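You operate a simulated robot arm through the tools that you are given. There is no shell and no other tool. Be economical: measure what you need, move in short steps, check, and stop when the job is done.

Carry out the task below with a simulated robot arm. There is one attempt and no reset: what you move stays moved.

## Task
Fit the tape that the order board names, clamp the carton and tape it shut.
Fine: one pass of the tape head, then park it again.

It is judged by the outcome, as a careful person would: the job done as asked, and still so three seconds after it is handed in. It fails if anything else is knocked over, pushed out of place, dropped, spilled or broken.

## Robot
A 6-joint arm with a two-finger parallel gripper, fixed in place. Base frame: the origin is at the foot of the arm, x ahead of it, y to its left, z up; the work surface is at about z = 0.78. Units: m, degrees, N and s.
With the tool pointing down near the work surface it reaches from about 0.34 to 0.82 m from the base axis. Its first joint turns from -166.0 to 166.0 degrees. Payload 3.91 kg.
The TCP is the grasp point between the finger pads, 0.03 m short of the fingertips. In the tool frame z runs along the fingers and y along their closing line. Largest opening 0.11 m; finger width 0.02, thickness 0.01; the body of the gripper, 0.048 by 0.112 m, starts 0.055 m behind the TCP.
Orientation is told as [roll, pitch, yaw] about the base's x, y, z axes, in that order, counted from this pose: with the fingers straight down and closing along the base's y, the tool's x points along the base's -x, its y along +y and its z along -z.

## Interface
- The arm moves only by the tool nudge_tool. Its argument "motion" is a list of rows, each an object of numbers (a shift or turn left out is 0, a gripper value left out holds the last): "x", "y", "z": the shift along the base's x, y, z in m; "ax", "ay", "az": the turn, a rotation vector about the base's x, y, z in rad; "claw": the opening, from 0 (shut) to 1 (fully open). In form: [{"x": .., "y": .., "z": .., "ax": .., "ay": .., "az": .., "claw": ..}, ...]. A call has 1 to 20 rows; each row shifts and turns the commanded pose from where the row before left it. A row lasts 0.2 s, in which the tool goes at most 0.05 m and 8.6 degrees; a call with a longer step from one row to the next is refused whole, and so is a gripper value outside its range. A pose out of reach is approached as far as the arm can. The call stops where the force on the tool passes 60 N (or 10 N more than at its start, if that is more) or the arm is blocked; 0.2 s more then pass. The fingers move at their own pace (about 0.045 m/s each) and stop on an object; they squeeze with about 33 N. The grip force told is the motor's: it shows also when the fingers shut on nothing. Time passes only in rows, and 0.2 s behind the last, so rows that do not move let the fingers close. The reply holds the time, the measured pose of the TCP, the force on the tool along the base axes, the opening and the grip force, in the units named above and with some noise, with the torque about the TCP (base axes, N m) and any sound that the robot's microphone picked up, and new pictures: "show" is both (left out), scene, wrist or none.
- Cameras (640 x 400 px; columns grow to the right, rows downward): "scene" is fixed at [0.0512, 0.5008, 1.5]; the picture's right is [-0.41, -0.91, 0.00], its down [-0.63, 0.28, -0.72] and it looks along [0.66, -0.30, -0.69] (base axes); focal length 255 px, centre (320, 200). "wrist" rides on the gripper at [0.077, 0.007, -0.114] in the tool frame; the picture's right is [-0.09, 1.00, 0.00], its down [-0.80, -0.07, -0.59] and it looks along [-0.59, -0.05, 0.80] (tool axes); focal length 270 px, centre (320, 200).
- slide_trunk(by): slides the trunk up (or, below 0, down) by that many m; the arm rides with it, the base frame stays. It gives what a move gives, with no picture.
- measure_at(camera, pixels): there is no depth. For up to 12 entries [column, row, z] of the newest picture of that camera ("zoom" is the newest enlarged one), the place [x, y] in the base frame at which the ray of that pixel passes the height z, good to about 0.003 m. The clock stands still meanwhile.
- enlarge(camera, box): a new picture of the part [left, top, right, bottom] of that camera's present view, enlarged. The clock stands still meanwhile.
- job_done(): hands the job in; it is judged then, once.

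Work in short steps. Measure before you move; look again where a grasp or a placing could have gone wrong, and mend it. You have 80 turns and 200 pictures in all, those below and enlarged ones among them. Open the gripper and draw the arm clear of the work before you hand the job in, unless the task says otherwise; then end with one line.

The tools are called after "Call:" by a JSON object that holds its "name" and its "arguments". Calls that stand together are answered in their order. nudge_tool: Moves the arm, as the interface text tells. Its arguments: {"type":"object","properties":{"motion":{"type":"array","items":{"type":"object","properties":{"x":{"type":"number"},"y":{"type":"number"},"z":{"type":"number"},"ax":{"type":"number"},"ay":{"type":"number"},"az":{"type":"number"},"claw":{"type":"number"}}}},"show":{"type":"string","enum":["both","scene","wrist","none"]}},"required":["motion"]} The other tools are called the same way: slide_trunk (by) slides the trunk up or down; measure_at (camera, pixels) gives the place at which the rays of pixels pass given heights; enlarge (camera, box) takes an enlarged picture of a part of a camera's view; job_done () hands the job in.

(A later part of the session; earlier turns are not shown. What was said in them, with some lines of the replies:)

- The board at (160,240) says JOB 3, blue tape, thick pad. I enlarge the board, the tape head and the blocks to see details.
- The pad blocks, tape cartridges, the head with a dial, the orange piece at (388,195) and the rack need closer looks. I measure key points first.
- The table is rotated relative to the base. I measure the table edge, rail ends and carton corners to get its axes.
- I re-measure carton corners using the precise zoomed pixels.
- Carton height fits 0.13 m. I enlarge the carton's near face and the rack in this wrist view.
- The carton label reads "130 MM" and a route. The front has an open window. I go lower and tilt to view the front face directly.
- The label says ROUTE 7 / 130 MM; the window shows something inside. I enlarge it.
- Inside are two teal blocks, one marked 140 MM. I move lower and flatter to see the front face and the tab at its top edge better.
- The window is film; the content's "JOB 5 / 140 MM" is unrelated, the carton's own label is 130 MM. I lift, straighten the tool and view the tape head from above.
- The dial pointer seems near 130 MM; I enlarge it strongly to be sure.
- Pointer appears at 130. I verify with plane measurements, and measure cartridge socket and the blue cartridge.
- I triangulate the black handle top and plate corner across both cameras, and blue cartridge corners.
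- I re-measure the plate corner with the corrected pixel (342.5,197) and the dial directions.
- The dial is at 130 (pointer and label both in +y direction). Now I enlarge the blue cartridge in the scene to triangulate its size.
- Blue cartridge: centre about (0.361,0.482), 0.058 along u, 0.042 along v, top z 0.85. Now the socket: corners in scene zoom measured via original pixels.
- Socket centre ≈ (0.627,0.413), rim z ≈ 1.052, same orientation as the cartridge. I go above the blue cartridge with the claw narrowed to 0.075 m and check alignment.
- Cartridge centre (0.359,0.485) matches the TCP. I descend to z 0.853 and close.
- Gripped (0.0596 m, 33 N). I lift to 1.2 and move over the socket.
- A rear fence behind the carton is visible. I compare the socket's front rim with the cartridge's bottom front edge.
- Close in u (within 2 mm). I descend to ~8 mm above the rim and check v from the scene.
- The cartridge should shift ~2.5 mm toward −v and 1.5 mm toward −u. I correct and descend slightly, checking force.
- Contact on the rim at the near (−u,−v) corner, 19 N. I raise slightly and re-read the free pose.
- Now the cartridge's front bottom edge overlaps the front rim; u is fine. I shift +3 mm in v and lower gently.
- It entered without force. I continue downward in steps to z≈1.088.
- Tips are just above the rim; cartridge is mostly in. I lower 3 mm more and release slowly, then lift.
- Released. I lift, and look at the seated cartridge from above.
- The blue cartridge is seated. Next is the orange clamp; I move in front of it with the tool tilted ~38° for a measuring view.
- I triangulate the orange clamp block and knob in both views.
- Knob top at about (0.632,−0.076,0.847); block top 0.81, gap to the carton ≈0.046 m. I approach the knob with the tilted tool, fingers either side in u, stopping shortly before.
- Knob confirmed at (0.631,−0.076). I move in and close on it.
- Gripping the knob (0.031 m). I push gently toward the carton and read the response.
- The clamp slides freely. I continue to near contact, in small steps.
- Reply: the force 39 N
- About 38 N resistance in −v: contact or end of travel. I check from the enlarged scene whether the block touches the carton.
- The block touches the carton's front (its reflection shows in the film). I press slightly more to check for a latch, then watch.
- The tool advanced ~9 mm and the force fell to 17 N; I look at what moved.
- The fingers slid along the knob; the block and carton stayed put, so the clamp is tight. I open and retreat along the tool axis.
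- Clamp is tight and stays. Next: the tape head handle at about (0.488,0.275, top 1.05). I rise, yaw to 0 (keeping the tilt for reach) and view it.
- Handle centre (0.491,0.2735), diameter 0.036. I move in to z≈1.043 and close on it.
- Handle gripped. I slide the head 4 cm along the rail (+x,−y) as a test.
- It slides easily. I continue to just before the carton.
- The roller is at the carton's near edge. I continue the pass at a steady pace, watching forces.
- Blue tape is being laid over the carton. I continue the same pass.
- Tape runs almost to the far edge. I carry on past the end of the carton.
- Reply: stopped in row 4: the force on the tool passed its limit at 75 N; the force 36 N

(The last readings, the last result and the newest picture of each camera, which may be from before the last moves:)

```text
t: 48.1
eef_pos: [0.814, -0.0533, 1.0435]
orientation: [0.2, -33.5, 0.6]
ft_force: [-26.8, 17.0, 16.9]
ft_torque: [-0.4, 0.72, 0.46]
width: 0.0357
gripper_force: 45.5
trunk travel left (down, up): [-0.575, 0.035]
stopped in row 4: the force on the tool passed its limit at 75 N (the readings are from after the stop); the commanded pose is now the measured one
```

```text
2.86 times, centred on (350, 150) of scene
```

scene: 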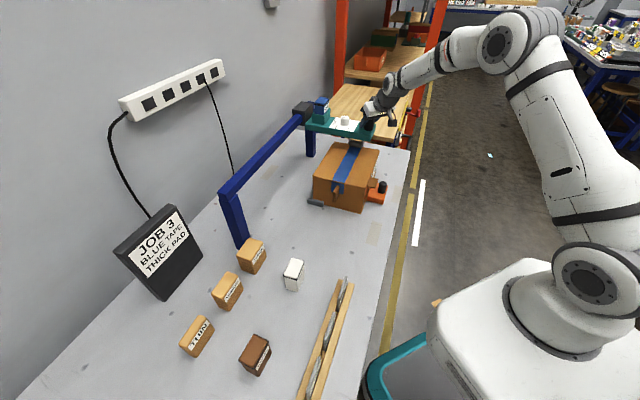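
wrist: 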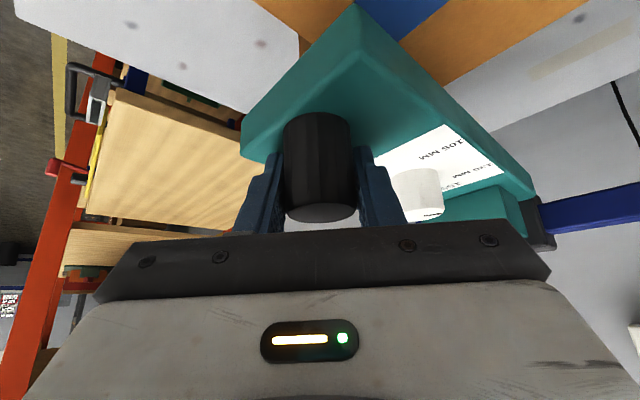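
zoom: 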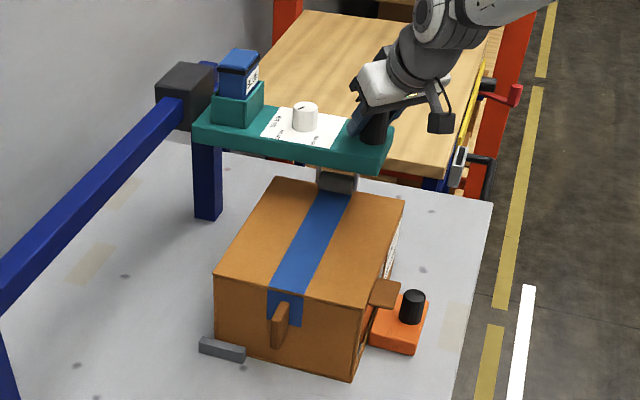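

The head stopped hard at TCP (0.814,−0.053). I check whether it's the rail end and where the roller is.

Call:
{"name": "enlarge", "arguments": {"camera": "scene", "box": [285, 90, 345, 150]}}

Call:
{"name": "enlarge", "arguments": {"camera": "scene", "box": [330, 110, 390, 170]}}

Call:
{"name": "nudge_tool", "arguments": {"motion": [{"x": 0.002, "y": -0.002}, {"x": 0.002, "y": -0.002}, {"x": 0.0}], "show": "none"}}

```text
6.67 times, centred on (315, 120) of scene
```

zoom: 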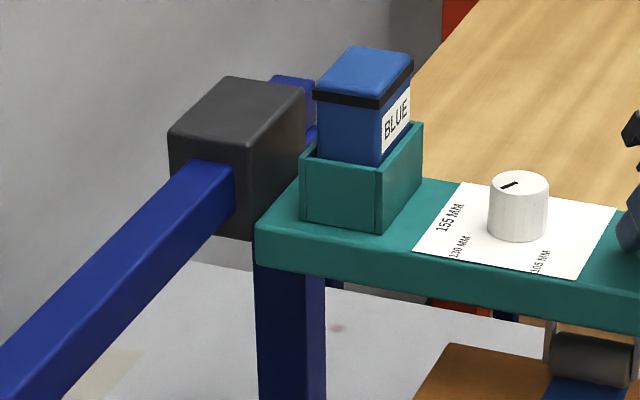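

```text
6.67 times, centred on (360, 140) of scene
```

zoom: 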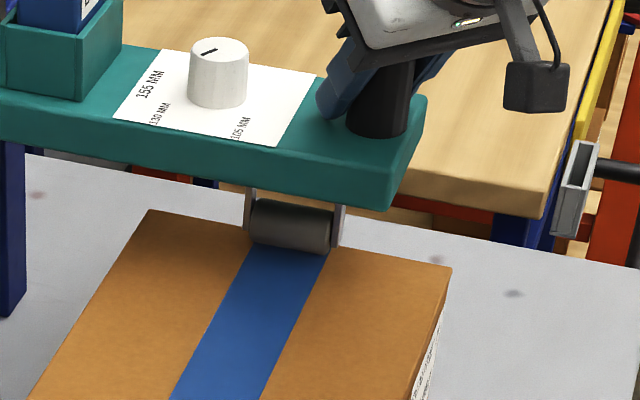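

```text
t: 48.7
eef_pos: [0.8133, -0.051, 1.0413]
orientation: [0.4, -33.4, 0.8]
ft_force: [-35.4, 14.3, 21.4]
ft_torque: [-0.71, 0.71, 0.31]
width: 0.0359
gripper_force: 44.6
trunk travel left (down, up): [-0.575, 0.035]
stopped in row 2: the force on the tool passed its limit at 63 N (the readings are from after the stop); the commanded pose is now the measured one
```

It's the rail end; the roller is at/over the carton's far edge. I bring the head back partway and inspect the tape.

Call:
{"name": "nudge_tool", "arguments": {"motion": [{"x": -0.006, "y": 0.006}, {"x": -0.0125, "y": 0.0125}, {"x": -0.0125, "y": 0.0125}, {"x": -0.0125, "y": 0.0125}, {"x": -0.0125, "y": 0.0125}, {"x": -0.0125, "y": 0.0125}, {"x": -0.0125, "y": 0.0125}, {"x": -0.0125, "y": 0.0125}, {"x": -0.0125, "y": 0.0125}, {"x": -0.0125, "y": 0.0125}, {"x": -0.0125, "y": 0.0125}, {"x": -0.0125, "y": 0.0125}, {"x": -0.0125, "y": 0.0125}], "show": "scene"}}

Call:
{"name": "enlarge", "arguments": {"camera": "scene", "box": [290, 110, 410, 220]}}

```text
t: 51.5
eef_pos: [0.663, 0.1003, 1.0435]
orientation: [0.5, -33.8, 0.4]
ft_force: [-6.1, -2.6, 48.5]
ft_torque: [-2.37, -0.38, -0.57]
width: 0.0359
gripper_force: 44.9
trunk travel left (down, up): [-0.575, 0.035]
```

scene: 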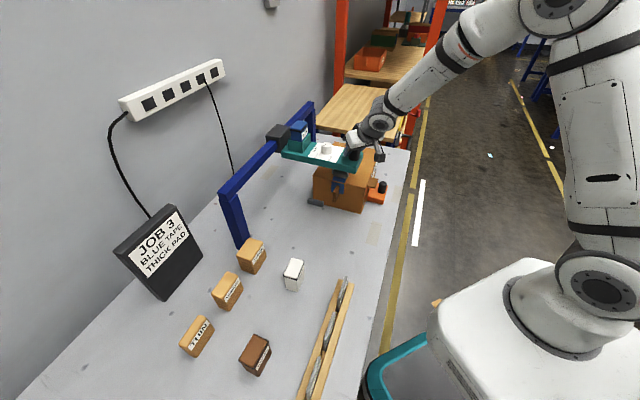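

```text
3.64 times, centred on (350, 165) of scene
```

zoom: 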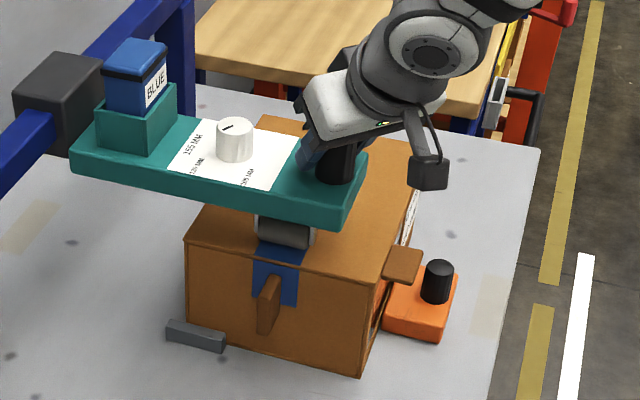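

The return is fine, but there's 48 N upward reaction (commanded slightly low). I raise 3 mm and continue to the park position.

Call:
{"name": "nudge_tool", "arguments": {"motion": [{"z": 0.002}, {"z": 0.002}, {"x": -0.0125, "y": 0.0123}, {"x": -0.0125, "y": 0.0123}, {"x": -0.0125, "y": 0.0123}, {"x": -0.0125, "y": 0.0123}, {"x": -0.0125, "y": 0.0123}, {"x": -0.0125, "y": 0.0123}, {"x": -0.0125, "y": 0.0123}], "show": "scene"}}

Call:
{"name": "enlarge", "arguments": {"camera": "scene", "box": [290, 120, 410, 220]}}

```text
t: 53.5
eef_pos: [0.5745, 0.1868, 1.0425]
orientation: [0.6, -33.3, 0.4]
ft_force: [1.1, 6.9, 33.2]
ft_torque: [-2.33, -0.61, -1.01]
width: 0.0358
gripper_force: 45.0
trunk travel left (down, up): [-0.575, 0.035]
```

scene: 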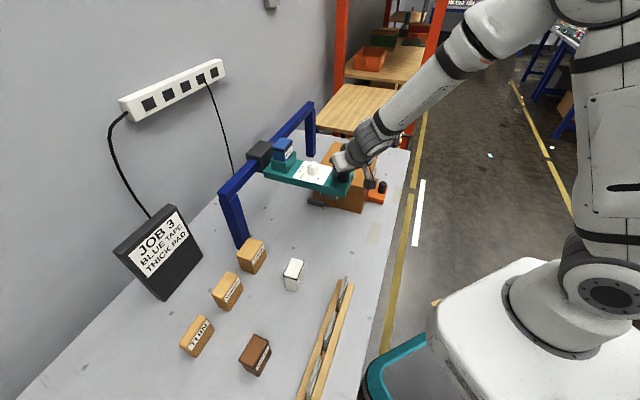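

```text
4.00 times, centred on (350, 170) of scene
```

zoom: 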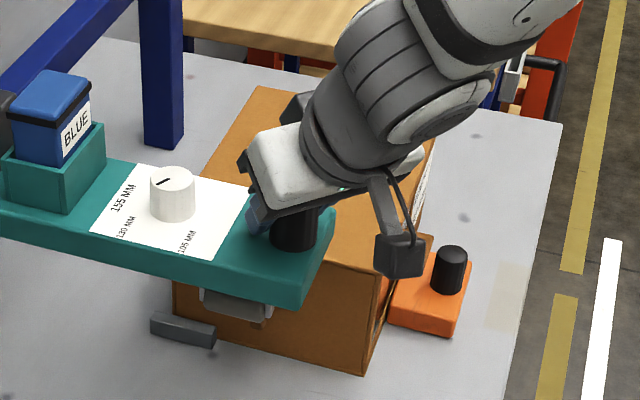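

Still 33 N; I raise a bit more and bring the head nearly to its park spot.

Call:
{"name": "nudge_tool", "arguments": {"motion": [{"z": 0.0015}, {"z": 0.0015}, {"x": -0.0125, "y": 0.0124}, {"x": -0.0125, "y": 0.0124}, {"x": -0.0125, "y": 0.0124}, {"x": -0.0125, "y": 0.0124}, {"x": -0.0125, "y": 0.0124}, {"x": -0.0125, "y": 0.0124}], "show": "scene"}}

Call:
{"name": "enlarge", "arguments": {"camera": "scene", "box": [280, 110, 420, 220]}}

```text
t: 55.3
eef_pos: [0.5013, 0.2609, 1.0423]
orientation: [0.5, -33.2, 0.5]
ft_force: [-0.1, 4.5, 0.9]
ft_torque: [-1.2, -0.21, -0.82]
width: 0.036
gripper_force: 44.7
trunk travel left (down, up): [-0.575, 0.035]
```

scene: 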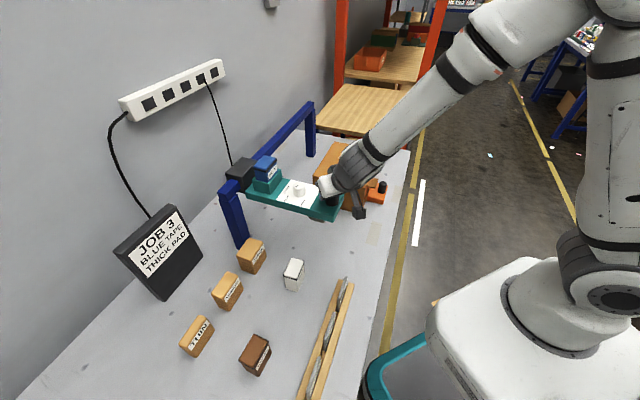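

```text
3.64 times, centred on (350, 165) of scene
```

zoom: 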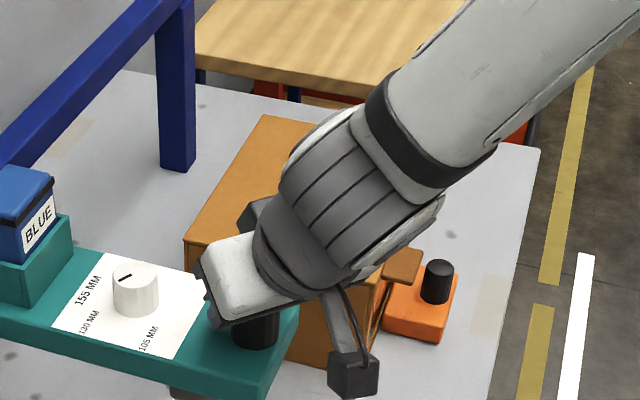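

About 19 mm remain. I move to the original park point.

Call:
{"name": "nudge_tool", "arguments": {"motion": [{"x": -0.006, "y": 0.006}, {"x": -0.005, "y": 0.005}, {"x": -0.003, "y": 0.003}, {"x": 0.0}], "show": "scene"}}

Call:
{"name": "enlarge", "arguments": {"camera": "scene", "box": [215, 150, 355, 240]}}

```text
t: 56.3
eef_pos: [0.4889, 0.2728, 1.043]
orientation: [0.4, -33.2, 0.4]
ft_force: [5.5, -8.2, -3.2]
ft_torque: [-1.16, -0.02, 0.43]
width: 0.0357
gripper_force: 45.2
trunk travel left (down, up): [-0.575, 0.035]
```

scene: 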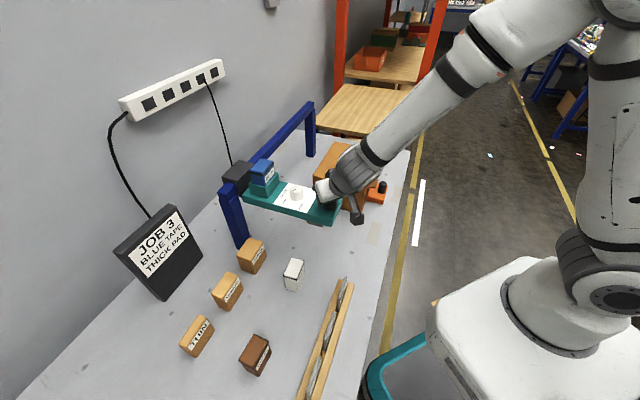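

```text
4.44 times, centred on (285, 195) of scene
```

zoom: 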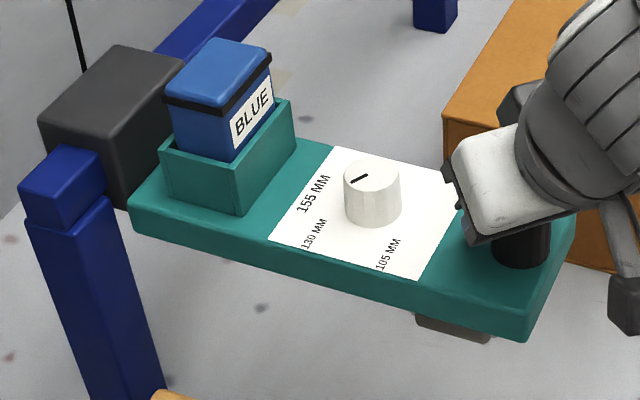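

The head sits exactly at its original place (same pixels) against its stop. I open and back off along the tool axis, upward.

Call:
{"name": "nudge_tool", "arguments": {"motion": [{"claw": 0.85}, {"claw": 0.85}, {"claw": 0.85}, {"claw": 0.85}, {"x": -0.015, "z": 0.022}, {"x": -0.02, "z": 0.04}, {"x": -0.02, "z": 0.045}, {"x": -0.02, "z": 0.045}, {"x": -0.03, "z": 0.035}, {"x": -0.03, "y": -0.035}, {"x": -0.02, "y": -0.04}, {"y": -0.045}, {"y": -0.045}]}}

Call:
{"name": "enlarge", "arguments": {"camera": "scene", "box": [215, 100, 415, 230]}}

Call:
{"name": "enlarge", "arguments": {"camera": "scene", "box": [300, 130, 400, 220]}}

```text
t: 59.1
eef_pos: [0.3329, 0.1086, 1.2321]
orientation: [0.4, -33.3, 0.4]
ft_force: [0.3, -0.6, -0.2]
ft_torque: [-0.02, -0.01, 0.04]
width: 0.0933
gripper_force: 0.0
trunk travel left (down, up): [-0.575, 0.035]
```

scene: 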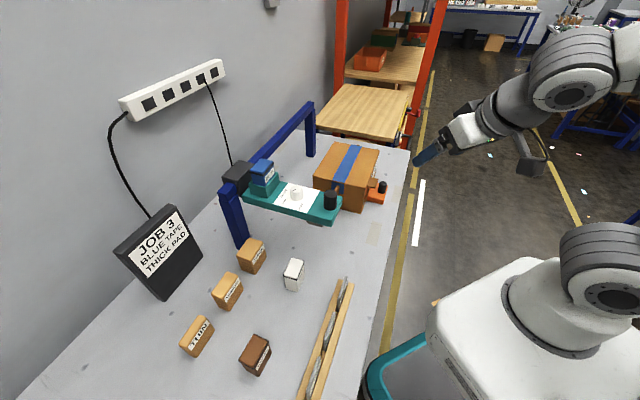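
wrist: 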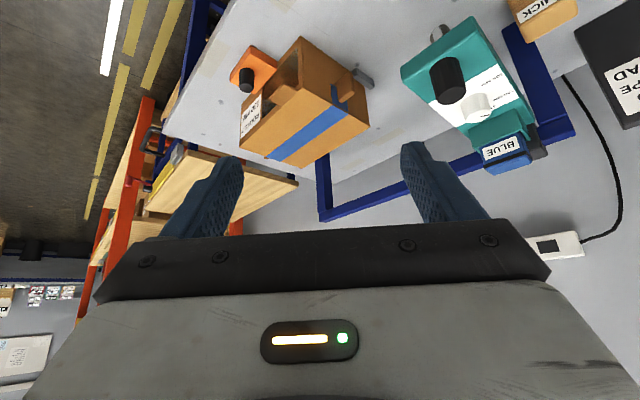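

```text
3.08 times, centred on (315, 165) of scene
```

zoom: 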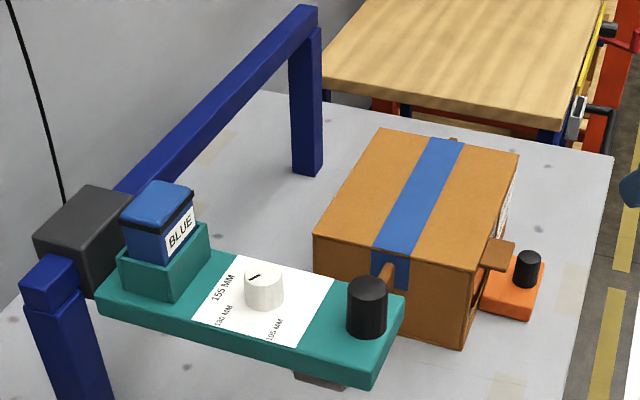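

```text
4.44 times, centred on (350, 175) of scene
```

zoom: 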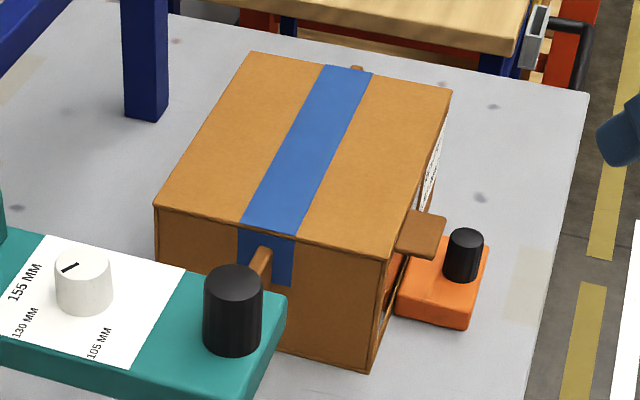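

Blue tape runs across the whole top, the clamp still holds the carton, the head is parked and the arm is clear with the gripper open. I hand it in.

Call:
{"name": "job_done", "arguments": {}}

```text
The job is handed in.
```

The blue tape is fitted, and the carton is clamped and taped shut across the full top in one pass. The tape head is back at its park position. I left the dial at 130 mm to match the carton label, left the clamp closed, and did not use the board's thick pad because the task did not ask for it.
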